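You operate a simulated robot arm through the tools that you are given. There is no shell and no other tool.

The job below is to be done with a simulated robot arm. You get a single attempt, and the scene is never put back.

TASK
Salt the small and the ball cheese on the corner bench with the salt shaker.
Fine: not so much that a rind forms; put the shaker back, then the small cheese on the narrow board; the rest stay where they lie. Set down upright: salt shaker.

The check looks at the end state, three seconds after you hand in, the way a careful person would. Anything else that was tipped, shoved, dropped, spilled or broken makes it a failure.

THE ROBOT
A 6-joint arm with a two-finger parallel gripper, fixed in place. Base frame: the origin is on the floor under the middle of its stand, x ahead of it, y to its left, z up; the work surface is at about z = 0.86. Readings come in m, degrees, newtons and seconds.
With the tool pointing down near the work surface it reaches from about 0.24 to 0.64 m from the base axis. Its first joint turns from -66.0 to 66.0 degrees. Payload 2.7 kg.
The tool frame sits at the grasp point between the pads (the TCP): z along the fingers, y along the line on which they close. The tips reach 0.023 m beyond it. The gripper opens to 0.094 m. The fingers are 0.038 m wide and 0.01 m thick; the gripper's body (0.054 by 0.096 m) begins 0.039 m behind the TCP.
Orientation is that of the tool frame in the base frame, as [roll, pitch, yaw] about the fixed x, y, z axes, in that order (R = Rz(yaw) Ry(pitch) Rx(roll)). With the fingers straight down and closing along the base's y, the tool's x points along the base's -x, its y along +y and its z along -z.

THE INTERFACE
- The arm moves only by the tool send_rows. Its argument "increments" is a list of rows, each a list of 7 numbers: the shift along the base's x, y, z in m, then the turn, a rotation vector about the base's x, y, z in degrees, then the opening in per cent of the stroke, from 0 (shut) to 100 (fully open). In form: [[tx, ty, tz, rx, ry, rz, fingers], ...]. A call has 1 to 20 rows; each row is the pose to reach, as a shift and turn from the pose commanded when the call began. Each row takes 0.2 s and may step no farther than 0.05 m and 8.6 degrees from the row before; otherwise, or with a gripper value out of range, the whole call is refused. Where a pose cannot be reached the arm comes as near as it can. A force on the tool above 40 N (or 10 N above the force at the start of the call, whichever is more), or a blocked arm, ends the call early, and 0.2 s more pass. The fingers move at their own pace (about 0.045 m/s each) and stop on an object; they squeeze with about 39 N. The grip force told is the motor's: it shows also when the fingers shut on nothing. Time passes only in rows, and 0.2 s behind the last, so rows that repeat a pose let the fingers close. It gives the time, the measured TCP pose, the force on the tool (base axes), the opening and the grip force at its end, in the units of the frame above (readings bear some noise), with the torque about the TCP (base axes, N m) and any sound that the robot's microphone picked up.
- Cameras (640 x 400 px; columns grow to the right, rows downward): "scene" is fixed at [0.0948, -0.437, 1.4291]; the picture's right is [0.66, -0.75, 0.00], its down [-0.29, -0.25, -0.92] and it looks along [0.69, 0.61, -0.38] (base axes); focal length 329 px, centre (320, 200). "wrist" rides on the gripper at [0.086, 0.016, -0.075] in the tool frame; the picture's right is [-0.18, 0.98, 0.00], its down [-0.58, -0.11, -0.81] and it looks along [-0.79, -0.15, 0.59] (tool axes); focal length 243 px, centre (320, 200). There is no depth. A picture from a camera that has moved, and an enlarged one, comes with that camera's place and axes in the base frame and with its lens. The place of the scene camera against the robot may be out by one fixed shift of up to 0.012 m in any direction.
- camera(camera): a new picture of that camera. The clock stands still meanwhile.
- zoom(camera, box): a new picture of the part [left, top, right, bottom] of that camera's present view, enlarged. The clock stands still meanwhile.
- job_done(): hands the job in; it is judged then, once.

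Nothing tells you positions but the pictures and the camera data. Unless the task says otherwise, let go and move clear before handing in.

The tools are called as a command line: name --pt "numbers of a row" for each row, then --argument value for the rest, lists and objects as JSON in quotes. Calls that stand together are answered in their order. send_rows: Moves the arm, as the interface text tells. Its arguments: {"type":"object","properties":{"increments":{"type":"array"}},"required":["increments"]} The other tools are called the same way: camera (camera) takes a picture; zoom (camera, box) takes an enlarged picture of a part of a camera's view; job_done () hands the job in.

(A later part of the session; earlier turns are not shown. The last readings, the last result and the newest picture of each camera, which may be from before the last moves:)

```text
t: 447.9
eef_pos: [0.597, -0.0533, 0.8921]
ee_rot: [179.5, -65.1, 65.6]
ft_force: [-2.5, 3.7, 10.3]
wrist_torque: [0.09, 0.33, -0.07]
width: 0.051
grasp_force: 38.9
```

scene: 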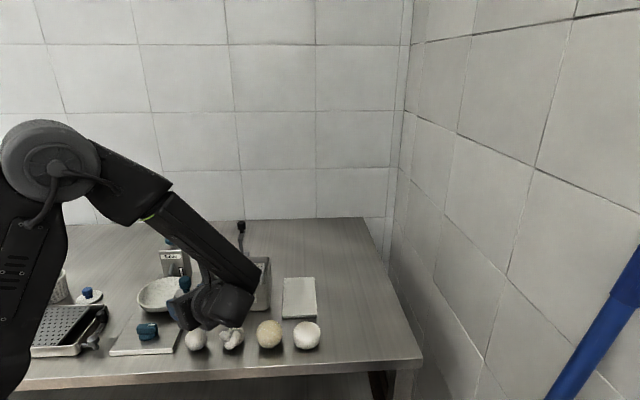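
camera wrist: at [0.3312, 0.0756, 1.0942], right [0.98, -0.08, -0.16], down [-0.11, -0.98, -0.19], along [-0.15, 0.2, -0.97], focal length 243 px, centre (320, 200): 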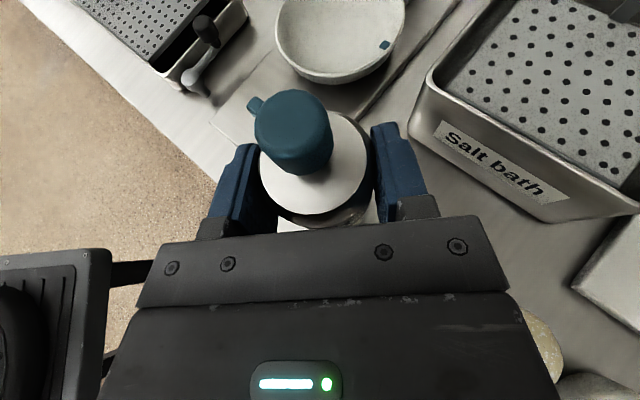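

Set down. Releasing and backing out, then looking at the small cheese.

send_rows --pt "0 0 0.0008 0 0 0 58" --pt "0 0 0.0008 0 0 0 64" --pt "0 0 0.0008 0 0 0 70" --pt "0 0 0.0008 0 0 0 70" --pt "-0.0038 -0.0082 0.0042 0 0 0 70" --pt "-0.0115 -0.0246 0.0127 0 0 0 70" --pt "-0.0191 -0.0411 0.0211 0 0 0 70" --pt "-0.0268 -0.0575 0.0296 0 0 0 70" --pt "-0.0344 -0.0739 0.038 0 0 0 70" --pt "-0.0421 -0.0904 0.0465 0 0 0 70" --pt "-0.0421 -0.0904 0.09 0 0 0 100" --pt "-0.0421 -0.0904 0.135 0 0 0 100"

camera --camera "wrist"

zoom --camera "scene" --box '[170, 305, 330, 365]'

zoom --camera "scene" --box '[300, 265, 380, 325]'

```text
t: 450.5
eef_pos: [0.5521, -0.1447, 1.0277]
ee_rot: [179.9, -65.0, 65.1]
ft_force: [0.5, -0.1, -0.1]
wrist_torque: [0.01, -0.02, -0.03]
width: 0.094
grasp_force: 0.1
```

```text
taken
camera wrist: at [0.5535, -0.1806, 1.1377], right [0.86, -0.49, -0.17], down [-0.51, -0.84, -0.19], along [-0.05, 0.24, -0.97], focal length 243 px, centre (320, 200)
```

wrist: 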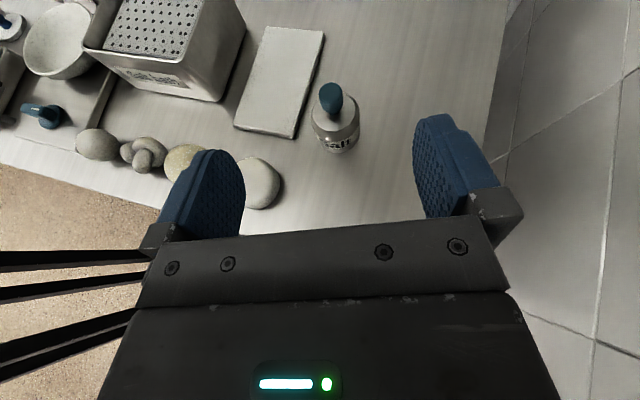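

```text
4.00 times, centred on (250, 335) of scene
camera zoom: at [0.0948, -0.437, 1.4291], right [0.66, -0.75, 0.0], down [-0.29, -0.25, -0.92], along [0.69, 0.61, -0.38], focal length 1316 px, centre (600, -340)
```

zoom: 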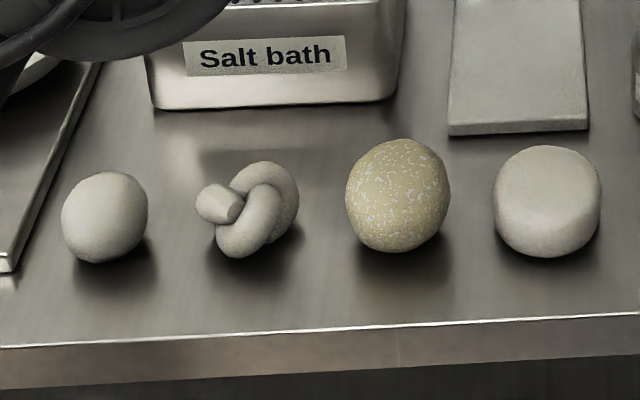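

```text
6.67 times, centred on (340, 295) of scene
camera zoom: at [0.0948, -0.437, 1.4291], right [0.66, -0.75, 0.0], down [-0.29, -0.25, -0.92], along [0.69, 0.61, -0.38], focal length 2193 px, centre (187, -433)
```

zoom: 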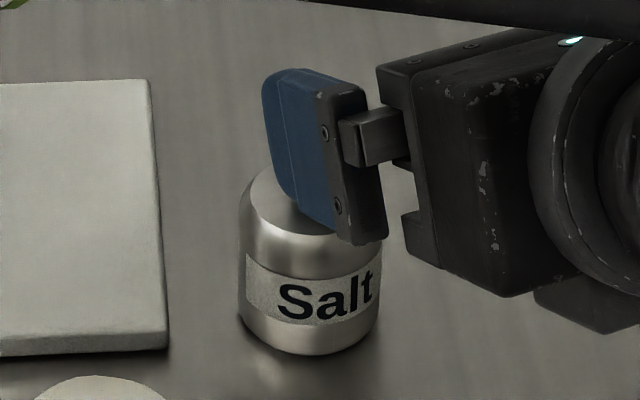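

No change at put-down either. The remaining suspect is sheer speed: on the ball there was one moment when the arm jumped quickly while the inverted shaker was passing over it (the out-of-reach rows). Sideways flicks combining motion and rotation are the fastest I can make deliberately. I'll take the shaker by the knob and try that over the small cheese.

send_rows --pt "0 0 0.02 -4.53 2.11 0 100" --pt "0 0 0.04 -11.78 5.49 0 100" --pt "0 0 0.05 -19.03 8.87 0 100" --pt "0.005 0.01 0.05 -26.28 12.26 0 100" --pt "0.012 0.025 0.05 -33.53 15.64 0 100" --pt "0.02 0.04 0.05 -40.78 19.02 0 100" --pt "0.028 0.058 0.05 -48.03 22.4 0 100" --pt "0.036 0.075 0.05 -54.38 25.36 0 100" --pt "0.043 0.086 0.05 -58.91 27.47 0 100" --pt "0.0465 0.094 0.05 -58.91 27.47 0 100" --pt "0.0465 0.094 0.01 -58.91 27.47 0 100" --pt "0.0465 0.094 -0.03 -58.91 27.47 0 100" --pt "0.0465 0.094 -0.03 -58.91 27.47 0 100"

camera --camera "wrist"

```text
t: 453.3
eef_pos: [0.6017, -0.0507, 0.9954]
ee_rot: [-180.0, -0.1, 65.1]
ft_force: [0.8, -0.7, -0.5]
wrist_torque: [-0.01, -0.02, 0.01]
width: 0.094
grasp_force: 0.1
```

```text
taken
camera wrist: at [0.6526, 0.0206, 1.0703], right [0.81, -0.58, 0.0], down [-0.34, -0.48, 0.81], along [-0.47, -0.66, -0.59], focal length 243 px, centre (320, 200)
```

wrist: 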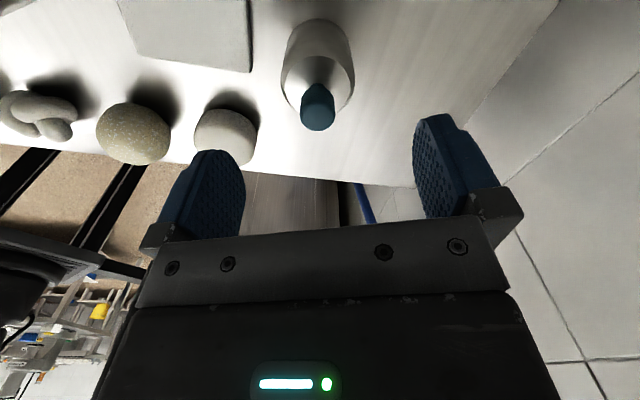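

Comparing this frame with the one from the same pose at t=358, the ball was still plain then. So the change came during the next move, when I carried the shaker upright by the knob over the ball. Salt evidently builds up from upright shaking, and the look only switches once enough is on. I'll therefore give the small cheese upright knob-held strokes in batches, looking after each.

send_rows --pt "0 0 -0.02 0 0 0 100" --pt "0 0 -0.04 0 0 0 100" --pt "0 0 -0.053 0 0 0 80" --pt "0 0 -0.0565 0 0 0 60" --pt "0 0 -0.0565 0 0 0 40" --pt "0 0 -0.0565 0 0 0 20" --pt "0 0 -0.0565 0 0 0 0" --pt "0 0 -0.0565 0 0 0 0" --pt "0 0 -0.0565 0 0 0 0"

send_rows --pt "0 0 0.006 0 0 0 0" --pt "0 0 0.025 0 0 0 0" --pt "0 0 0.055 0 0 0 0" --pt "0 0 0.09 0 0 0 0" --pt "-0.006 0.007 0.12 0 0 0 0" --pt "-0.02 0.024 0.135 0 0 0 0" --pt "-0.037 0.045 0.14 0 0 0 0" --pt "-0.054 0.066 0.14 0 0 0 0" --pt "-0.071 0.086 0.14 0 0 0 0" --pt "-0.088 0.107 0.14 0 0 0 0" --pt "-0.105 0.128 0.14 0 0 0 0" --pt "-0.124 0.146 0.14 0 0 0 0" --pt "-0.145 0.162 0.14 0 0 0 0" --pt "-0.168 0.174 0.14 0 0 0 0" --pt "-0.192 0.181 0.14 0 0 0 0" --pt "-0.216 0.183 0.14 0 0 0 0" --pt "-0.24 0.18 0.14 0 0 0 0" --pt "-0.261 0.174 0.14 0 0 0 0" --pt "-0.277 0.166 0.135 0 0 0 0" --pt "-0.285 0.1615 0.125 0 0 0 0"

camera --camera "scene"

camera --camera "wrist"

```text
t: 455.3
eef_pos: [0.6013, -0.0508, 0.938]
ee_rot: [180.0, 0.0, 65.1]
ft_force: [-0.5, -0.1, -0.3]
wrist_torque: [-0.03, 0.01, -0.05]
width: 0.0209
grasp_force: 38.9
```

```text
t: 459.5
eef_pos: [0.316, 0.1105, 1.0648]
ee_rot: [180.0, 0.0, 65.1]
ft_force: [-0.5, -1.3, -2.7]
wrist_torque: [-0.01, 0.0, 0.0]
width: 0.0208
grasp_force: 39.1
```

```text
taken
```

scene: 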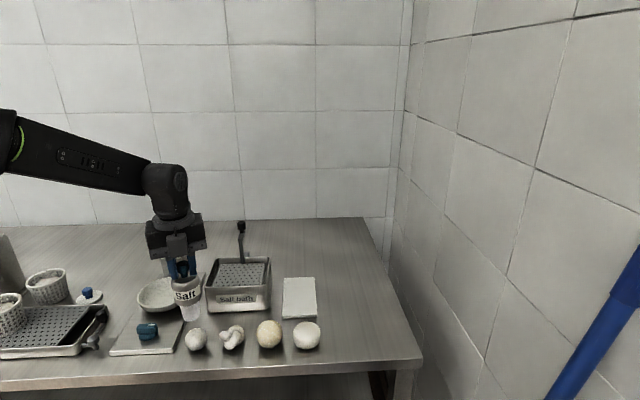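

```text
taken
camera wrist: at [0.3676, 0.1818, 1.1405], right [0.81, -0.58, 0.0], down [-0.34, -0.48, 0.81], along [-0.47, -0.66, -0.59], focal length 243 px, centre (320, 200)
```

wrist: 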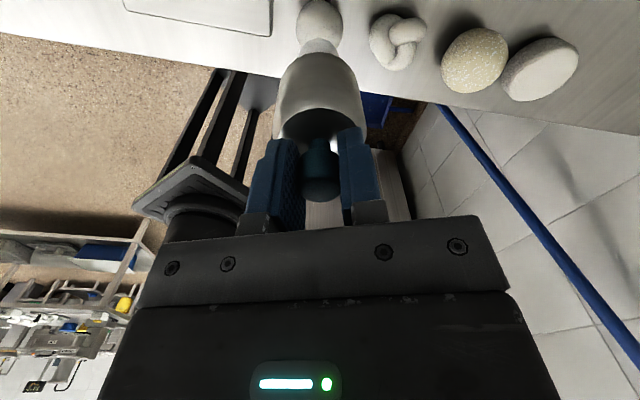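

There is a whitish plume under the shaker right now, so salt is actually falling. I'll zoom in on it.

zoom --camera "scene" --box '[150, 260, 250, 355]'

zoom --camera "wrist" --box '[240, 0, 440, 120]'

```text
4.21 times, centred on (200, 308) of scene
camera zoom: at [0.0948, -0.437, 1.4291], right [0.66, -0.75, 0.0], down [-0.29, -0.25, -0.92], along [0.69, 0.61, -0.38], focal length 1385 px, centre (825, -253)
```

zoom: 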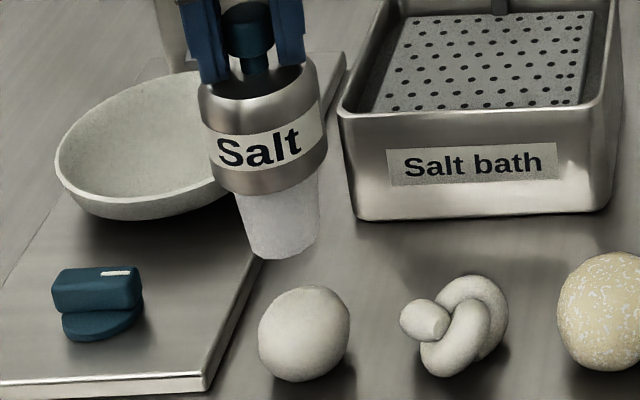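

```text
3.20 times, centred on (340, 60) of wrist
camera zoom: at [0.3676, 0.1818, 1.1405], right [0.81, -0.58, 0.0], down [-0.34, -0.48, 0.81], along [-0.47, -0.66, -0.59], focal length 776 px, centre (256, 648)
```

zoom: 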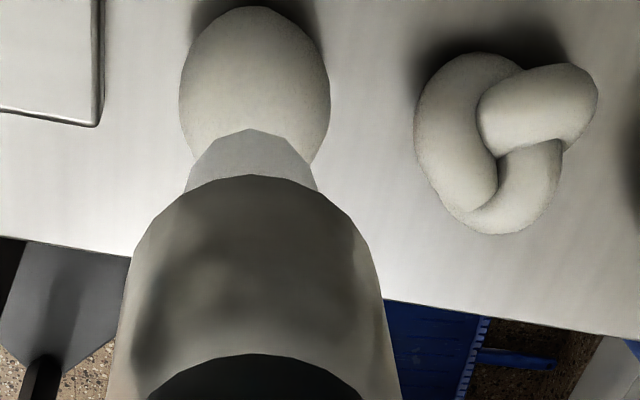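

Salt is falling in a visible cone from the base while the shaker hangs upright by its knob, and the small cheese underneath is still plain. The ball changed within a second or so of this, so I must dose very carefully. I'll hold still for just one row and look.

send_rows --pt "0 0 0 0 0 0 0"

zoom --camera "scene" --box '[150, 260, 250, 355]'

zoom --camera "wrist" --box '[240, 0, 440, 120]'

```text
t: 459.9
eef_pos: [0.3173, 0.1117, 1.0659]
ee_rot: [180.0, 0.0, 65.1]
ft_force: [-0.5, 0.2, -1.2]
wrist_torque: [0.01, -0.01, -0.02]
width: 0.021
grasp_force: 38.8
```

```text
4.21 times, centred on (200, 308) of scene
camera zoom: at [0.0948, -0.437, 1.4291], right [0.66, -0.75, 0.0], down [-0.29, -0.25, -0.92], along [0.69, 0.61, -0.38], focal length 1385 px, centre (825, -253)
```

zoom: 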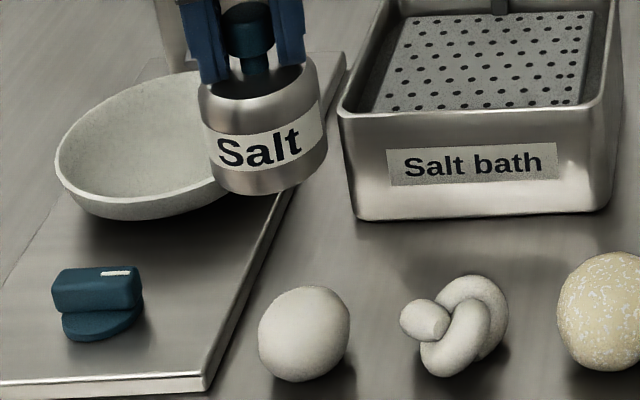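

```text
3.20 times, centred on (340, 60) of wrist
camera zoom: at [0.3676, 0.1817, 1.1405], right [0.81, -0.58, 0.0], down [-0.34, -0.48, 0.81], along [-0.47, -0.66, -0.59], focal length 776 px, centre (256, 648)
```

zoom: 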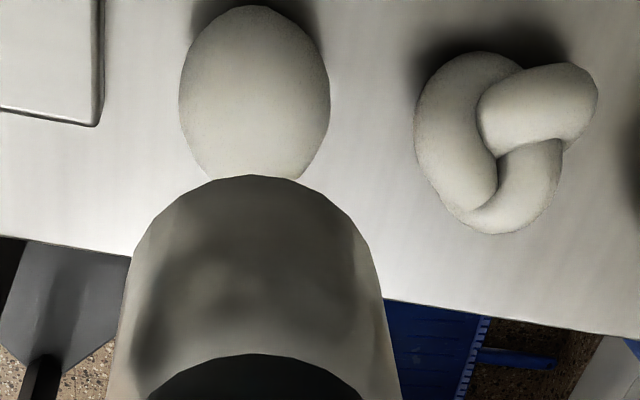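

The cone stops when the shaker is at rest, so salt is only given while it moves; I always took pictures at rest and never saw it. I'll check the small cheese closely now for a light dusting, against the knot.

zoom --camera "scene" --box '[180, 316, 250, 356]'

zoom --camera "scene" --box '[180, 320, 214, 354]'

zoom --camera "scene" --box '[170, 305, 330, 365]'

```text
9.14 times, centred on (215, 336) of scene
camera zoom: at [0.0948, -0.437, 1.4291], right [0.66, -0.75, 0.0], down [-0.29, -0.25, -0.92], along [0.69, 0.61, -0.38], focal length 3007 px, centre (1280, -1043)
```

zoom: 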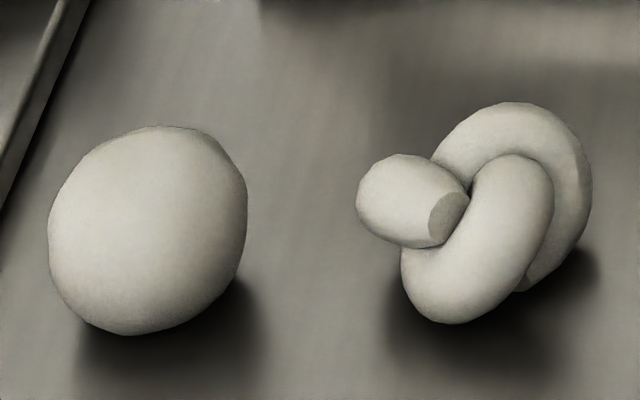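

```text
11.76 times, centred on (197, 337) of scene
camera zoom: at [0.0948, -0.437, 1.4291], right [0.66, -0.75, 0.0], down [-0.29, -0.25, -0.92], along [0.69, 0.61, -0.38], focal length 3870 px, centre (1767, -1412)
```

zoom: 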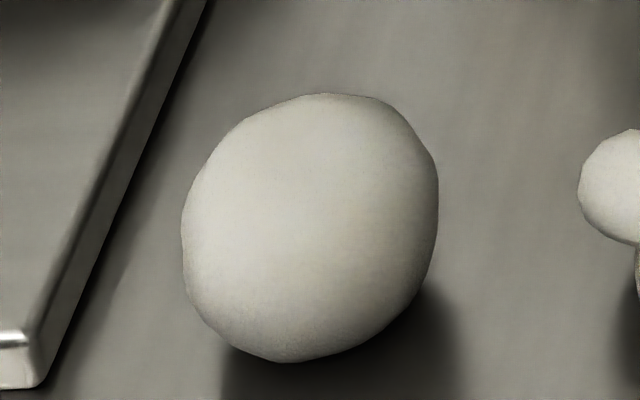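

```text
4.00 times, centred on (250, 335) of scene
camera zoom: at [0.0948, -0.437, 1.4291], right [0.66, -0.75, 0.0], down [-0.29, -0.25, -0.92], along [0.69, 0.61, -0.38], focal length 1316 px, centre (600, -340)
```

zoom: 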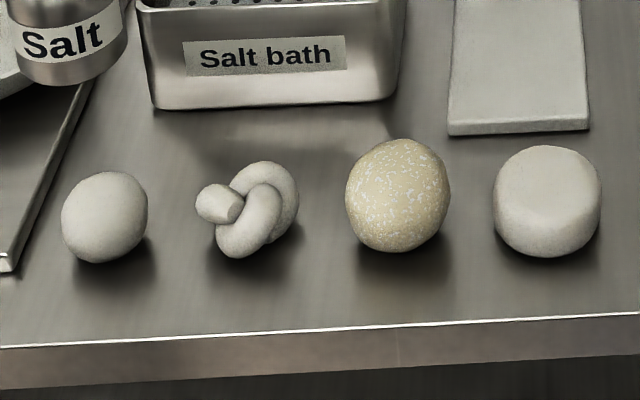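

No visible dusting yet on the small cheese. To learn when the cone appears I'll make one small upward move and take the picture straight away.

send_rows --pt "0 0 -0.02 0 0 0 0"

zoom --camera "scene" --box '[150, 260, 250, 355]'

```text
t: 460.3
eef_pos: [0.3167, 0.1101, 1.0448]
ee_rot: [179.9, 0.0, 65.1]
ft_force: [-0.7, 0.5, -0.2]
wrist_torque: [0.02, 0.0, -0.02]
width: 0.0212
grasp_force: 39.3
```

```text
4.21 times, centred on (200, 308) of scene
camera zoom: at [0.0948, -0.437, 1.4291], right [0.66, -0.75, 0.0], down [-0.29, -0.25, -0.92], along [0.69, 0.61, -0.38], focal length 1385 px, centre (825, -253)
```

zoom: 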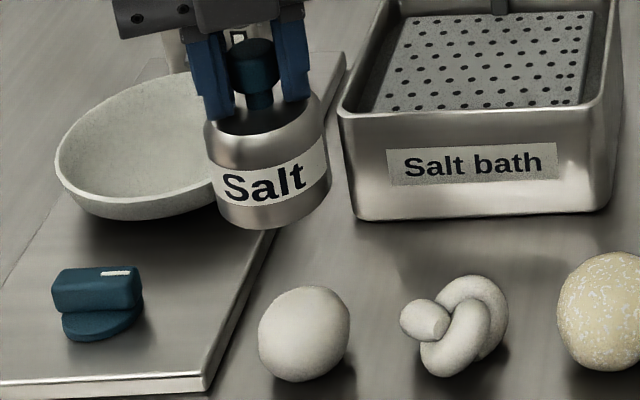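

A vertical move gives no cone. The cone appeared after horizontal motion, so this may work like a sifter that's shaken sideways. I'll make one small sideways to-and-fro and photograph immediately.

send_rows --pt "0.013 0.007 0 0 0 0 0" --pt "-0.013 -0.007 0 0 0 0 0"

zoom --camera "scene" --box '[150, 260, 250, 355]'

```text
t: 460.9
eef_pos: [0.3029, 0.1047, 1.0459]
ee_rot: [180.0, 0.0, 65.0]
ft_force: [0.1, 0.6, -1.8]
wrist_torque: [0.01, -0.01, -0.03]
width: 0.021
grasp_force: 38.7
```

```text
4.21 times, centred on (200, 308) of scene
camera zoom: at [0.0949, -0.437, 1.4291], right [0.66, -0.75, 0.0], down [-0.29, -0.25, -0.92], along [0.69, 0.61, -0.38], focal length 1385 px, centre (825, -253)
```

zoom: 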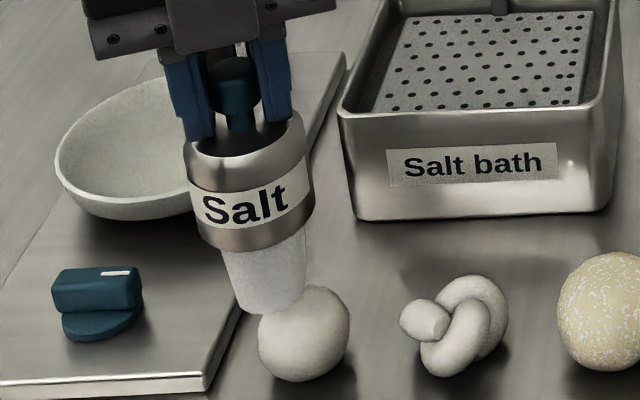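

That confirms it: sideways motion makes the salt fall from the base. So the ball's flecked look comes from salt that built up over all my sideways moves above it. The sensible reading is that flecks mean salted, and I should stop right there. I'll centre over the small cheese and give it short sideways shakes, checking after each, until it shows the same flecks.

send_rows --pt "0.0135 0.0065 0 0 0 0 0" --pt "0.0035 -0.0005 0 0 0 0 0" --pt "0.0235 0.0135 0 0 0 0 0" --pt "0.0035 -0.0005 0 0 0 0 0" --pt "0.0235 0.0135 0 0 0 0 0" --pt "0.0135 0.0065 0 0 0 0 0" --pt "0.0135 0.0065 0 0 0 0 0"

zoom --camera "scene" --box '[150, 260, 250, 355]'

zoom --camera "wrist" --box '[240, 0, 440, 120]'

```text
t: 462.5
eef_pos: [0.3153, 0.1099, 1.0457]
ee_rot: [180.0, -0.1, 65.1]
ft_force: [0.0, 0.1, -1.5]
wrist_torque: [-0.01, -0.01, 0.0]
width: 0.0209
grasp_force: 38.8
```

```text
4.21 times, centred on (200, 308) of scene
camera zoom: at [0.0948, -0.437, 1.4291], right [0.66, -0.75, 0.0], down [-0.29, -0.25, -0.92], along [0.69, 0.61, -0.38], focal length 1385 px, centre (825, -253)
```

zoom: 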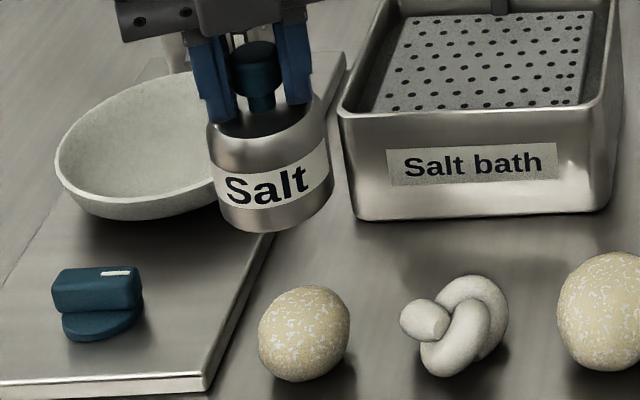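

```text
3.20 times, centred on (340, 60) of wrist
camera zoom: at [0.3673, 0.1809, 1.1195], right [0.81, -0.58, 0.0], down [-0.34, -0.48, 0.81], along [-0.47, -0.66, -0.59], focal length 776 px, centre (256, 648)
```

zoom: 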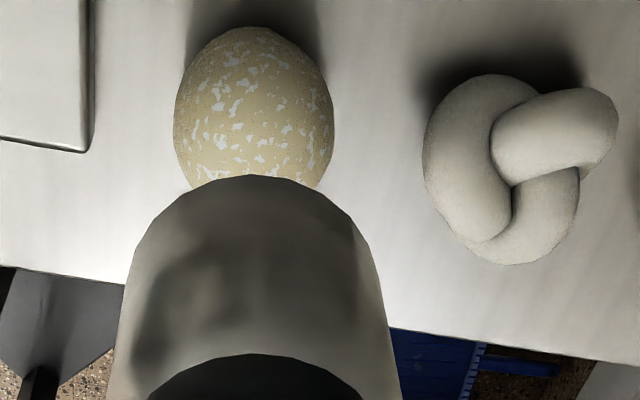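

The small cheese now shows the same light flecks as the ball, so I stop salting here. Only sideways motion gives salt, so I'll lift straight up well clear first and then creep away slowly, to avoid adding any more.

send_rows --pt "0 0 0.006 0 0 0 0" --pt "0 0 0.016 0 0 0 0" --pt "0 0 0.028 0 0 0 0" --pt "0 0 0.042 0 0 0 0" --pt "0 0 0.056 0 0 0 0" --pt "0 0 0.07 0 0 0 0" --pt "0 0 0.084 0 0 0 0" --pt "0 0 0.098 0 0 0 0" --pt "0 0 0.112 0 0 0 0" --pt "0 0 0.126 0 0 0 0" --pt "0 0 0.14 0 0 0 0" --pt "0 0 0.154 0 0 0 0" --pt "0 0 0.168 0 0 0 0" --pt "0 0 0.178 0 0 0 0" --pt "0 0 0.184 0 0 0 0" --pt "0 0 0.186 0 0 0 0"

zoom --camera "scene" --box '[170, 305, 330, 365]'

zoom --camera "scene" --box '[180, 320, 214, 354]'

camera --camera "scene"

```text
t: 465.9
eef_pos: [0.3187, 0.1107, 1.2304]
ee_rot: [179.9, 0.0, 65.1]
ft_force: [0.6, -0.1, -1.0]
wrist_torque: [0.0, -0.01, -0.02]
width: 0.0209
grasp_force: 39.4
```

```text
4.00 times, centred on (250, 335) of scene
camera zoom: at [0.0948, -0.437, 1.4291], right [0.66, -0.75, 0.0], down [-0.29, -0.25, -0.92], along [0.69, 0.61, -0.38], focal length 1316 px, centre (600, -340)
```

zoom: 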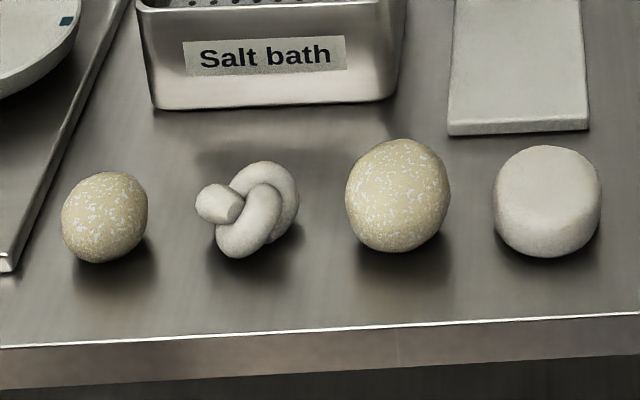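

```text
11.76 times, centred on (197, 337) of scene
camera zoom: at [0.0948, -0.437, 1.4291], right [0.66, -0.75, 0.0], down [-0.29, -0.25, -0.92], along [0.69, 0.61, -0.38], focal length 3870 px, centre (1767, -1412)
```

zoom: 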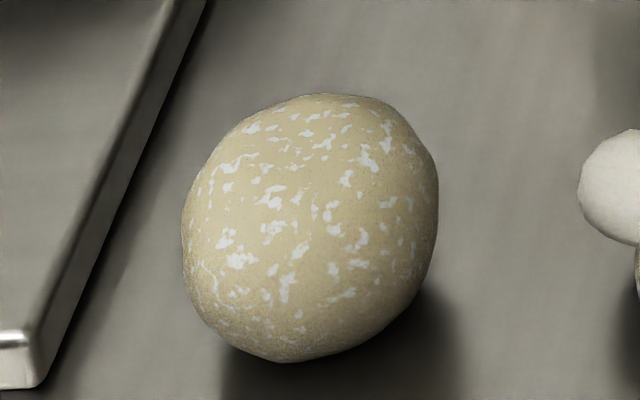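

```text
taken
```

scene: 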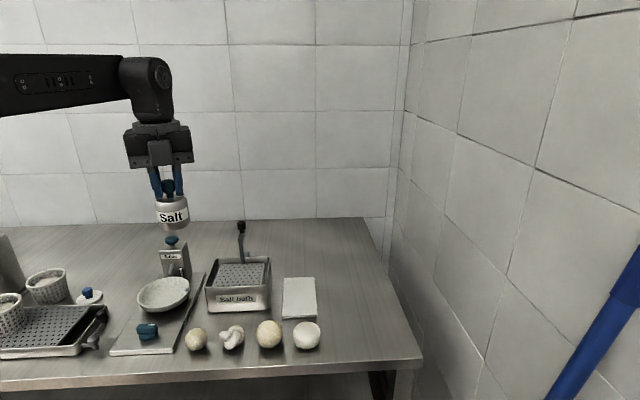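

Both cheeses now show the same light salting. I'll creep the shaker away slowly along the rear route, well above everything, and check that no cone appears.

send_rows --pt "0.001 0.0005 0 0 0 0 0" --pt "0.004 0.002 0 0 0 0 0" --pt "0.009 0.0042 0 0 0 0 0" --pt "0.0155 0.0073 0 0 0 0 0" --pt "0.0225 0.0106 0 0 0 0 0" --pt "0.0295 0.0139 0 0 0 0 0" --pt "0.0365 0.0172 0 0 0 0 0" --pt "0.0435 0.0204 0 0 0 0 0" --pt "0.0505 0.0237 0 0 0 0 0" --pt "0.0575 0.027 0 0 0 0 0" --pt "0.0645 0.03 0 0 0 0 0" --pt "0.0715 0.0325 0 0 0 0 0" --pt "0.0785 0.0345 0 0 0 0 0" --pt "0.0855 0.0355 0 0 0 0 0" --pt "0.0925 0.0355 0 0 0 0 0" --pt "0.0993 0.0345 0 0 0 0 0" --pt "0.1057 0.0315 0 0 0 0 0" --pt "0.1117 0.028 0 0 0 0 0" --pt "0.1175 0.024 0 0 0 0 0" --pt "0.1233 0.0195 0 0 0 0 0"

camera --camera "scene"

```text
t: 470.1
eef_pos: [0.4392, 0.128, 1.2304]
ee_rot: [-179.9, 0.1, 65.1]
ft_force: [-0.8, 0.6, -1.2]
wrist_torque: [0.0, 0.02, -0.05]
width: 0.0209
grasp_force: 38.6
```

```text
taken
```

scene: 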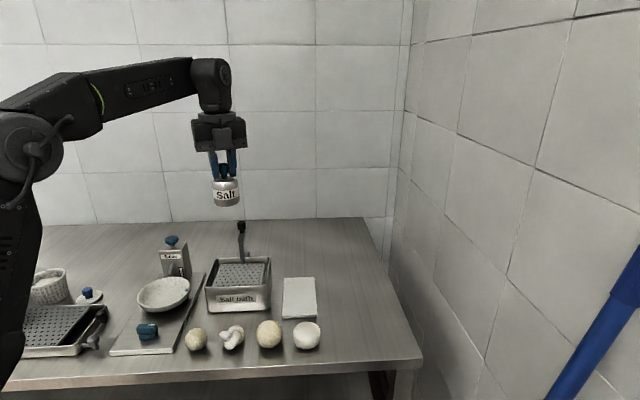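

No cone at this creeping speed, and the cheeses are unchanged. Continuing slowly to above the shaker's place.

send_rows --pt "0.001 -0.0011 0 0 0 0 0" --pt "0.004 -0.0044 0 0 0 0 0" --pt "0.009 -0.01 0 0 0 0 0" --pt "0.0145 -0.016 0 0 0 0 0" --pt "0.02 -0.0221 0 0 0 0 0" --pt "0.0255 -0.0282 0 0 0 0 0" --pt "0.031 -0.0343 0 0 0 0 0" --pt "0.0365 -0.0404 0 0 0 0 0" --pt "0.042 -0.0464 0 0 0 0 0" --pt "0.0475 -0.0525 0 0 0 0 0" --pt "0.053 -0.0586 0 0 0 0 0" --pt "0.0585 -0.0647 0 0 0 0 0" --pt "0.064 -0.0708 0 0 0 0 0" --pt "0.0695 -0.0768 0 0 0 0 0" --pt "0.075 -0.0829 0 0 0 0 0" --pt "0.0805 -0.089 0 0 0 0 0" --pt "0.086 -0.0951 0 0 0 0 0" --pt "0.0915 -0.1012 0 0 0 0 0" --pt "0.097 -0.1072 0 0 0 0 0" --pt "0.1025 -0.1133 0 0 0 0 0"

send_rows --pt "0.005 -0.0055 0 0 0 0 0" --pt "0.0105 -0.0116 0 0 0 0 0" --pt "0.016 -0.0177 0 0 0 0 0" --pt "0.0215 -0.0238 0 0 0 0 0" --pt "0.027 -0.03 0 0 0 0 0" --pt "0.0325 -0.036 0 0 0 0 0" --pt "0.038 -0.0421 0 0 0 0 0" --pt "0.0435 -0.0482 0 0 0 0 0" --pt "0.049 -0.0543 0 0 0 0 0" --pt "0.0535 -0.0593 0 0 0 0 0" --pt "0.0565 -0.0628 0 0 0 0 0" --pt "0.058 -0.0645 0 0 0 0 0" --pt "0.0585 -0.065 0 0 0 0 0" --pt "0.0585 -0.065 0 0 0 0 0"

camera --camera "scene"

```text
t: 474.3
eef_pos: [0.5397, 0.017, 1.2285]
ee_rot: [180.0, 0.0, 65.0]
ft_force: [1.2, -0.2, -1.7]
wrist_torque: [0.04, -0.02, -0.01]
width: 0.0208
grasp_force: 39.1
out of reach, approached as far as the arm can: row 20
```

```text
t: 477.3
eef_pos: [0.5521, -0.0384, 1.2075]
ee_rot: [-180.0, 0.0, 65.2]
ft_force: [-1.1, -0.1, -1.0]
wrist_torque: [0.02, 0.01, 0.0]
width: 0.0208
grasp_force: 39.0
out of reach, approached as far as the arm can: row 1, 2, 3, 4, 5, 6, 7, 8, 9, 10, 11, 12, 13, 14
```

```text
taken
```

scene: 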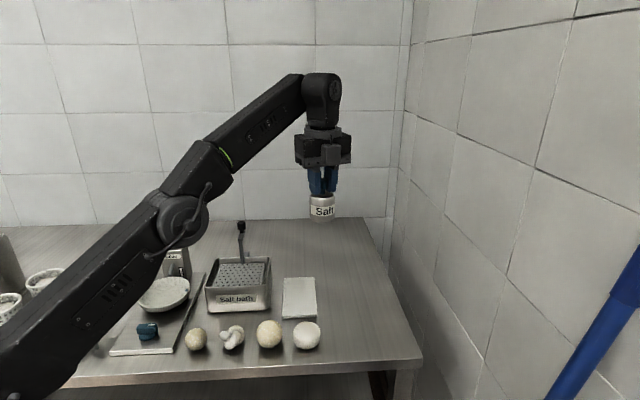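

The reach is short at that height, so I stopped a bit inward at (0.552, -0.038). I'll descend to working height and then creep out over the spot.

send_rows --pt "0 0 -0.004 0 0 0 0" --pt "0 0 -0.014 0 0 0 0" --pt "0 0 -0.03 0 0 0 0" --pt "0 0 -0.048 0 0 0 0" --pt "0 0 -0.066 0 0 0 0" --pt "0 0 -0.084 0 0 0 0" --pt "0 0 -0.102 0 0 0 0" --pt "0 0 -0.12 0 0 0 0" --pt "0 0 -0.136 0 0 0 0" --pt "0 0 -0.147 0 0 0 0" --pt "0 0 -0.153 0 0 0 0" --pt "0.002 -0.0005 -0.155 0 0 0 0" --pt "0.006 -0.0015 -0.155 0 0 0 0" --pt "0.012 -0.003 -0.155 0 0 0 0" --pt "0.0185 -0.0045 -0.155 0 0 0 0" --pt "0.025 -0.006 -0.155 0 0 0 0" --pt "0.0315 -0.0077 -0.155 0 0 0 0" --pt "0.038 -0.0093 -0.155 0 0 0 0" --pt "0.0435 -0.0107 -0.155 0 0 0 0" --pt "0.047 -0.0116 -0.155 0 0 0 0"

send_rows --pt "0.001 -0.0003 0 0 0 0 0" --pt "0.0015 -0.0005 0 0 0 0 0" --pt "0.0015 -0.0005 -0.01 0 0 0 0" --pt "0.0015 -0.0005 -0.03 0 0 0 0" --pt "0.0015 -0.0005 -0.055 0 0 0 0" --pt "0.0015 -0.0005 -0.075 0 0 0 0" --pt "0.0015 -0.0005 -0.09 0 0 0 0" --pt "0.0015 -0.0005 -0.1 0 0 0 0" --pt "0.0015 -0.0005 -0.1 0 0 0 0"

zoom --camera "scene" --box '[290, 255, 390, 330]'

```text
t: 481.5
eef_pos: [0.5989, -0.05, 1.0505]
ee_rot: [-180.0, 0.1, 65.1]
ft_force: [0.5, 0.4, -1.5]
wrist_torque: [0.01, -0.01, 0.0]
width: 0.021
grasp_force: 38.9
```

```text
t: 483.5
eef_pos: [0.6016, -0.05, 0.9516]
ee_rot: [180.0, 0.0, 65.2]
ft_force: [-1.0, 0.9, -1.3]
wrist_torque: [0.02, -0.03, -0.02]
width: 0.0209
grasp_force: 38.9
```

```text
5.33 times, centred on (340, 292) of scene
camera zoom: at [0.0949, -0.437, 1.4291], right [0.66, -0.75, 0.0], down [-0.29, -0.25, -0.92], along [0.69, 0.61, -0.38], focal length 1754 px, centre (213, -293)
```

zoom: 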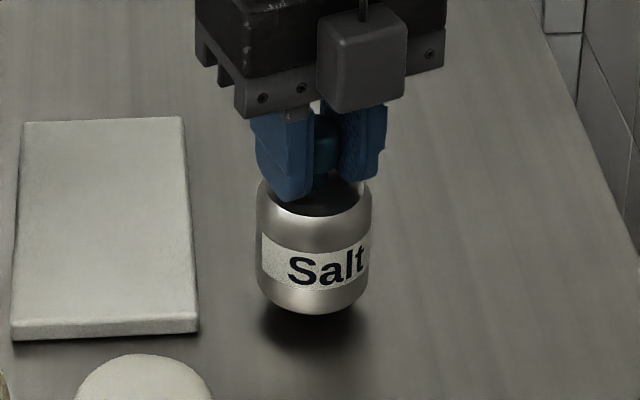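

send_rows --pt "-0.0005 0 -0.005 0 0 0 0" --pt "-0.0005 0 -0.009 0 0 0 0" --pt "-0.0005 0 -0.0115 0 0 0 0" --pt "-0.0005 0 -0.0115 0 0 0 0"

send_rows --pt "0 0 -0.001 0 0 0 0"

```text
t: 484.5
eef_pos: [0.6016, -0.0493, 0.9393]
ee_rot: [-179.9, 0.0, 65.1]
ft_force: [-0.6, -0.3, -1.4]
wrist_torque: [-0.03, 0.01, -0.01]
width: 0.0208
grasp_force: 39.0
```

```text
t: 484.9
eef_pos: [0.6028, -0.0497, 0.9388]
ee_rot: [180.0, -0.1, 65.2]
ft_force: [0.1, -0.4, -1.7]
wrist_torque: [0.02, 0.01, -0.06]
width: 0.0209
grasp_force: 39.0
```

send_rows --pt "0 0 -0.001 0 0 0 0"

send_rows --pt "0 0 -0.0005 0 0 0 0"

```text
t: 485.3
eef_pos: [0.6017, -0.0495, 0.9391]
ee_rot: [179.9, 0.0, 65.1]
ft_force: [-2.2, 0.1, 6.2]
wrist_torque: [-0.05, 0.06, 0.0]
width: 0.021
grasp_force: 38.4
```

```text
t: 485.7
eef_pos: [0.6014, -0.05, 0.9387]
ee_rot: [179.9, 0.1, 65.1]
ft_force: [-1.9, -0.7, 9.1]
wrist_torque: [-0.08, 0.05, 0.01]
width: 0.0212
grasp_force: 39.2
```

The shaker is on the bench again. Releasing it and rising straight up.

send_rows --pt "0 0 0.0008 0 0 0 0" --pt "0 0 0.0008 0 0 0 30" --pt "0 0 0.0008 0 0 0 60" --pt "0 0 0.0008 0 0 0 100" --pt "0 0 0.0008 0 0 0 100" --pt "0 0 0.01 0 0 0 100" --pt "0 0 0.03 0 0 0 100" --pt "0 0 0.06 0 0 0 100" --pt "0 0 0.1 0 0 0 100" --pt "0 0 0.14 0 0 0 100"

zoom --camera "scene" --box '[300, 265, 380, 325]'

camera --camera "wrist"

zoom --camera "scene" --box '[180, 260, 380, 385]'

```text
t: 487.9
eef_pos: [0.6018, -0.0495, 1.0796]
ee_rot: [-179.9, 0.0, 65.2]
ft_force: [1.1, 0.8, 0.2]
wrist_torque: [0.05, 0.02, 0.02]
width: 0.0941
grasp_force: 0.0
```

```text
6.67 times, centred on (340, 295) of scene
camera zoom: at [0.0948, -0.437, 1.4291], right [0.66, -0.75, 0.0], down [-0.29, -0.25, -0.92], along [0.69, 0.61, -0.38], focal length 2193 px, centre (187, -433)
```

zoom: 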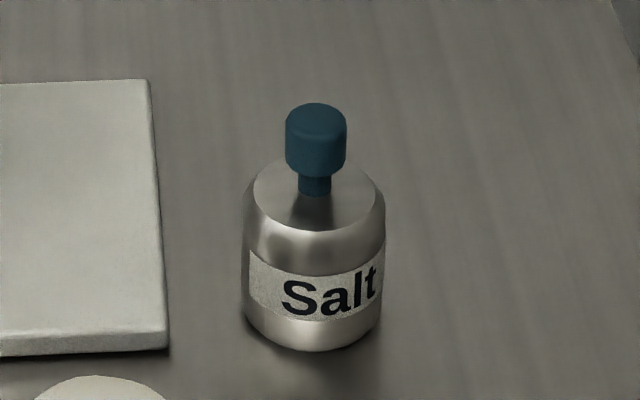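

```text
taken
camera wrist: at [0.6521, 0.0217, 1.1533], right [0.81, -0.58, 0.0], down [-0.34, -0.48, 0.81], along [-0.47, -0.66, -0.59], focal length 243 px, centre (320, 200)
```

wrist: 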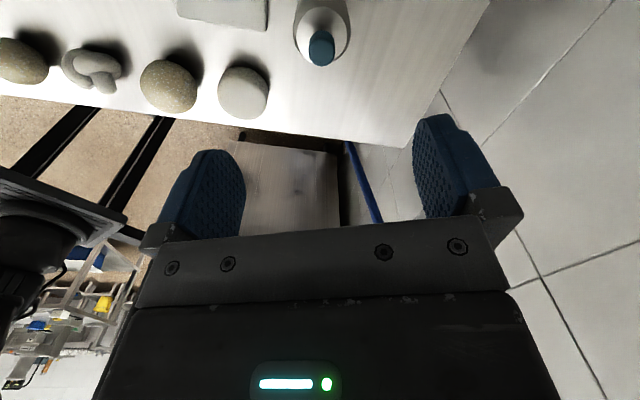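

```text
3.20 times, centred on (280, 322) of scene
camera zoom: at [0.0948, -0.437, 1.4291], right [0.66, -0.75, 0.0], down [-0.29, -0.25, -0.92], along [0.69, 0.61, -0.38], focal length 1053 px, centre (448, -192)
```

zoom: 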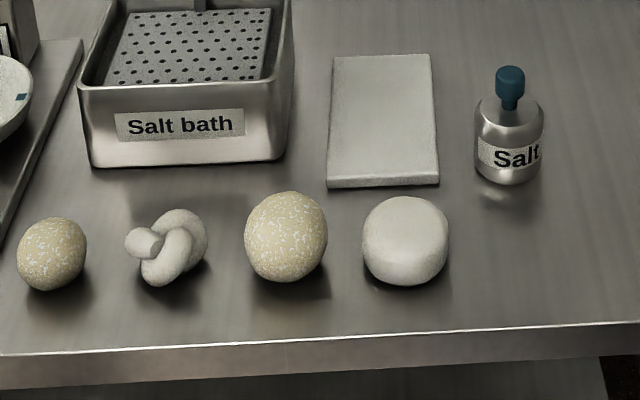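

The shaker stands upright at its original place, and nothing else has moved. Next I'll take the small cheese: go over it with the fingers set to close along the free direction, away from the knot and the plate.

send_rows --pt "-0.008 0.0045 0 0 0 4 100" --pt "-0.025 0.014 0 0 0 9 100" --pt "-0.045 0.0253 0 0 0 14 100" --pt "-0.065 0.0366 0 0 0 20 100" --pt "-0.085 0.0478 0 0 0 26 100" --pt "-0.105 0.059 0 0 0 32 100" --pt "-0.125 0.0703 0 0 0 38 100" --pt "-0.145 0.0816 0 0 0 44 100" --pt "-0.165 0.0928 0 0 0 50 100" --pt "-0.185 0.104 0 0 0 56 95" --pt "-0.205 0.1153 0 0 0 62 90" --pt "-0.225 0.1265 0 0 0 67 85" --pt "-0.245 0.1378 0 0 0 72 80" --pt "-0.263 0.148 0 0 0 76 80" --pt "-0.277 0.156 0 0 0 79 80" --pt "-0.2863 0.161 0 0 0 80 80" --pt "-0.2863 0.161 0 0 0 80 80"

camera --camera "wrist"

camera --camera "scene"

```text
t: 491.5
eef_pos: [0.3157, 0.1119, 1.0773]
ee_rot: [179.9, 0.0, 145.2]
ft_force: [-0.4, 0.0, -0.3]
wrist_torque: [0.01, 0.0, 0.04]
width: 0.0753
grasp_force: 0.0
```

```text
taken
camera wrist: at [0.254, 0.1737, 1.1531], right [0.71, 0.7, 0.0], down [0.42, -0.42, 0.81], along [0.57, -0.57, -0.59], focal length 243 px, centre (320, 200)
```

wrist: 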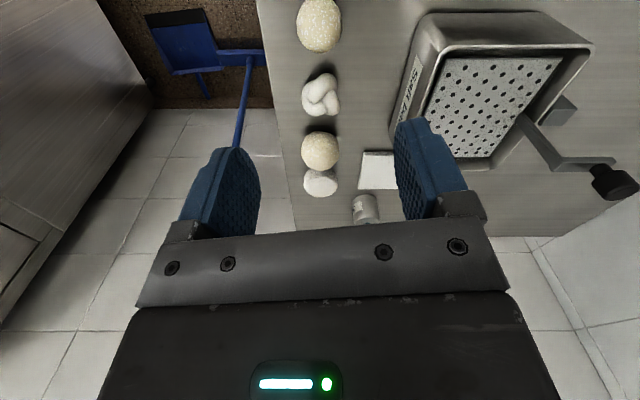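

```text
taken
```

scene: 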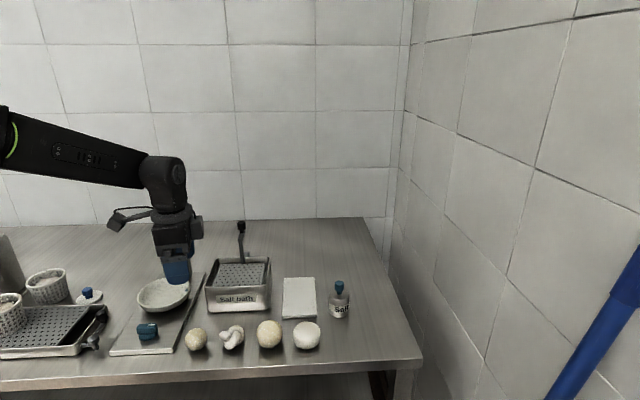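

Aligned over the small cheese, which is at about (0.316, 0.110). I'll lower most of the way and check the finger clearances.

send_rows --pt "0.0003 -0.001 -0.02 0 0 0 80" --pt "0.0003 -0.0015 -0.05 0 0 0 80" --pt "0.0003 -0.0015 -0.08 0 0 0 80" --pt "0.0003 -0.0015 -0.11 0 0 0 80" --pt "0.0003 -0.0015 -0.125 0 0 0 80" --pt "0.0003 -0.0015 -0.125 0 0 0 80"

camera --camera "wrist"

zoom --camera "scene" --box '[130, 260, 270, 360]'

```text
t: 492.9
eef_pos: [0.3155, 0.1098, 0.9518]
ee_rot: [180.0, 0.0, 145.1]
ft_force: [-0.7, 0.0, -0.1]
wrist_torque: [-0.04, -0.02, 0.02]
width: 0.0754
grasp_force: 0.0
```

```text
taken
camera wrist: at [0.2538, 0.1715, 1.0275], right [0.71, 0.7, 0.0], down [0.41, -0.42, 0.81], along [0.57, -0.57, -0.59], focal length 243 px, centre (320, 200)
```

wrist: 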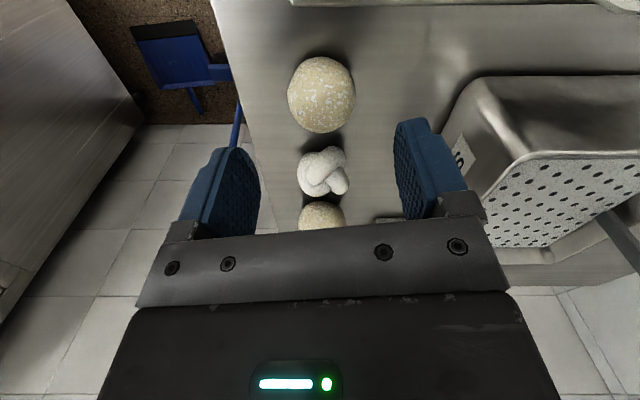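

```text
4.00 times, centred on (200, 310) of scene
camera zoom: at [0.0948, -0.437, 1.4291], right [0.66, -0.75, 0.0], down [-0.29, -0.25, -0.92], along [0.69, 0.61, -0.38], focal length 1316 px, centre (800, -240)
```

zoom: 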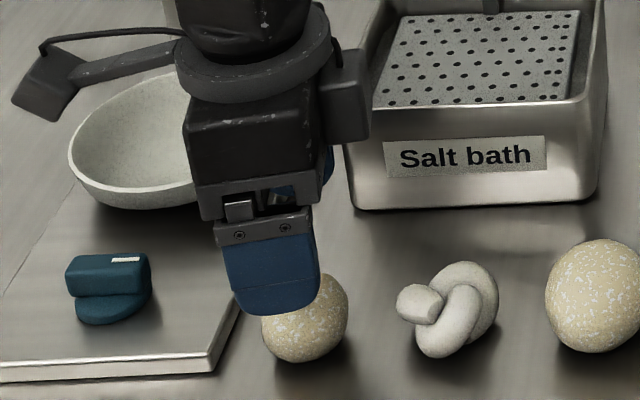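

The clearances look fine: the camera stays clear of the bowl, and the fingers straddle the cheese. Lowering to the grasp height.

send_rows --pt "0.0003 0.0003 -0.02 0 0 0 80" --pt "0.0003 0.0005 -0.04 0 0 0 80" --pt "0.0003 0.0005 -0.055 0 0 0 80" --pt "0.0003 0.0005 -0.063 0 0 0 80" --pt "0.0003 0.0005 -0.063 0 0 0 80"

camera --camera "wrist"

zoom --camera "scene" --box '[130, 260, 270, 360]'

```text
t: 494.1
eef_pos: [0.3156, 0.1111, 0.8887]
ee_rot: [180.0, 0.0, 145.0]
ft_force: [-0.2, -0.7, -0.2]
wrist_torque: [0.02, -0.02, 0.02]
width: 0.0752
grasp_force: 0.0
```

```text
taken
camera wrist: at [0.2539, 0.173, 0.964], right [0.71, 0.7, 0.0], down [0.41, -0.42, 0.81], along [0.57, -0.57, -0.59], focal length 243 px, centre (320, 200)
```

wrist: 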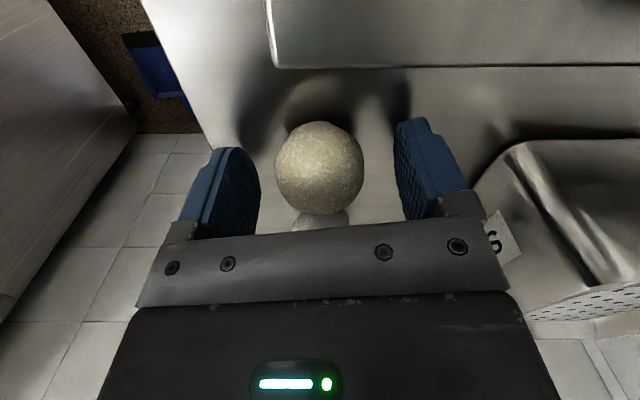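

```text
4.00 times, centred on (200, 310) of scene
camera zoom: at [0.0948, -0.437, 1.4291], right [0.66, -0.75, 0.0], down [-0.29, -0.25, -0.92], along [0.69, 0.61, -0.38], focal length 1316 px, centre (800, -240)
```

zoom: 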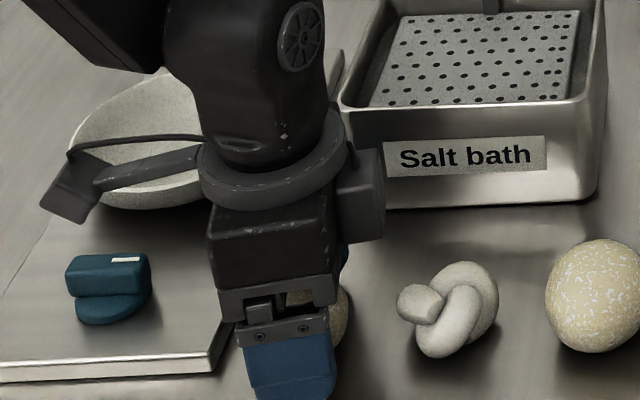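

The cheese is centred between the pads. I'll close gently on it.

send_rows --pt "0 0 0 0 0 0 70" --pt "0 0 0 0 0 0 60" --pt "0 0 0 0 0 0 50" --pt "0 0 0 0 0 0 40" --pt "0 0 0 0 0 0 30" --pt "0 0 0 0 0 0 20" --pt "0 0 0 0 0 0 20"

camera --camera "wrist"

```text
t: 495.7
eef_pos: [0.3159, 0.1114, 0.8893]
ee_rot: [180.0, 0.0, 145.1]
ft_force: [-0.9, -0.5, 0.4]
wrist_torque: [0.01, -0.02, 0.01]
width: 0.0411
grasp_force: 38.8
```

```text
taken
camera wrist: at [0.2539, 0.173, 0.9642], right [0.71, 0.7, 0.0], down [0.41, -0.42, 0.81], along [0.57, -0.57, -0.59], focal length 243 px, centre (320, 200)
```

wrist: 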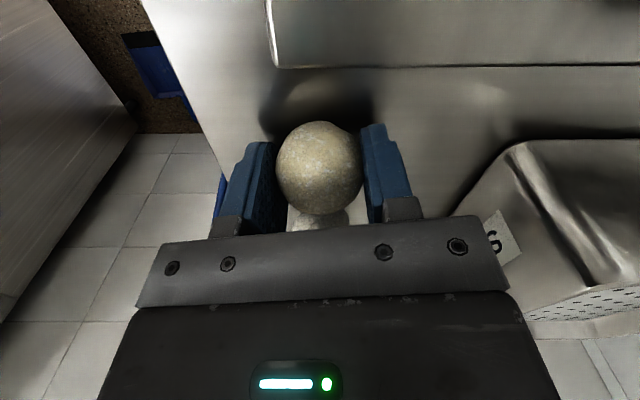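

Gripped at 41 mm. Lifting straight up slowly.

send_rows --pt "0 0 0.003 0 0 0 20" --pt "0 0 0.01 0 0 0 20" --pt "0 0 0.022 0 0 0 20" --pt "0 0 0.04 0 0 0 20" --pt "0 0 0.06 0 0 0 20" --pt "0 0 0.082 0 0 0 20" --pt "0 0 0.104 0 0 0 20" --pt "0 0 0.124 0 0 0 20" --pt "0 0 0.14 0 0 0 20" --pt "0 0 0.15 0 0 0 20" --pt "0 0 0.155 0 0 0 20"

camera --camera "wrist"

camera --camera "scene"

```text
t: 498.1
eef_pos: [0.3135, 0.1105, 1.0446]
ee_rot: [180.0, 0.0, 145.2]
ft_force: [-0.5, -0.4, 0.0]
wrist_torque: [-0.01, -0.04, 0.01]
width: 0.041
grasp_force: 39.1
```

```text
taken
camera wrist: at [0.2525, 0.172, 1.1198], right [0.71, 0.7, 0.0], down [0.42, -0.42, 0.81], along [0.56, -0.57, -0.59], focal length 243 px, centre (320, 200)
```

wrist: 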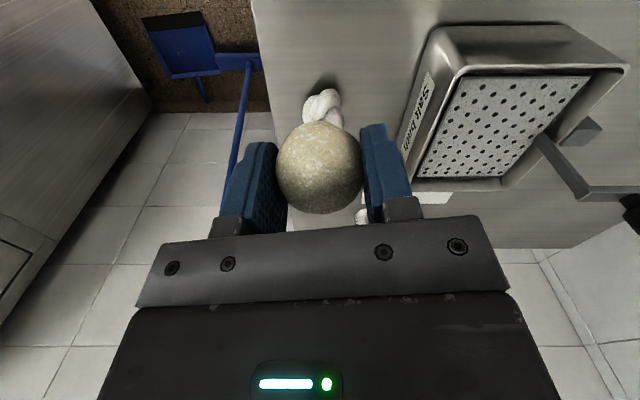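

```text
taken
```

scene: 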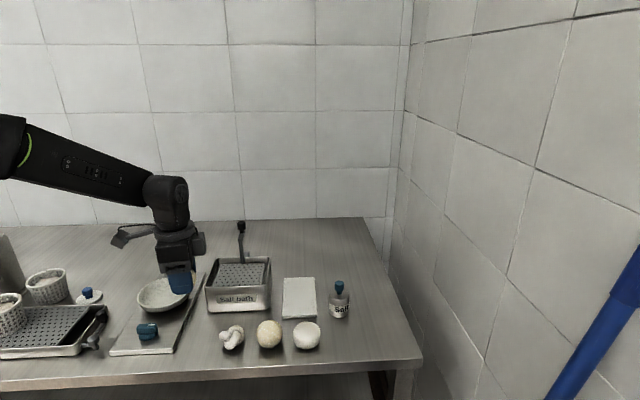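

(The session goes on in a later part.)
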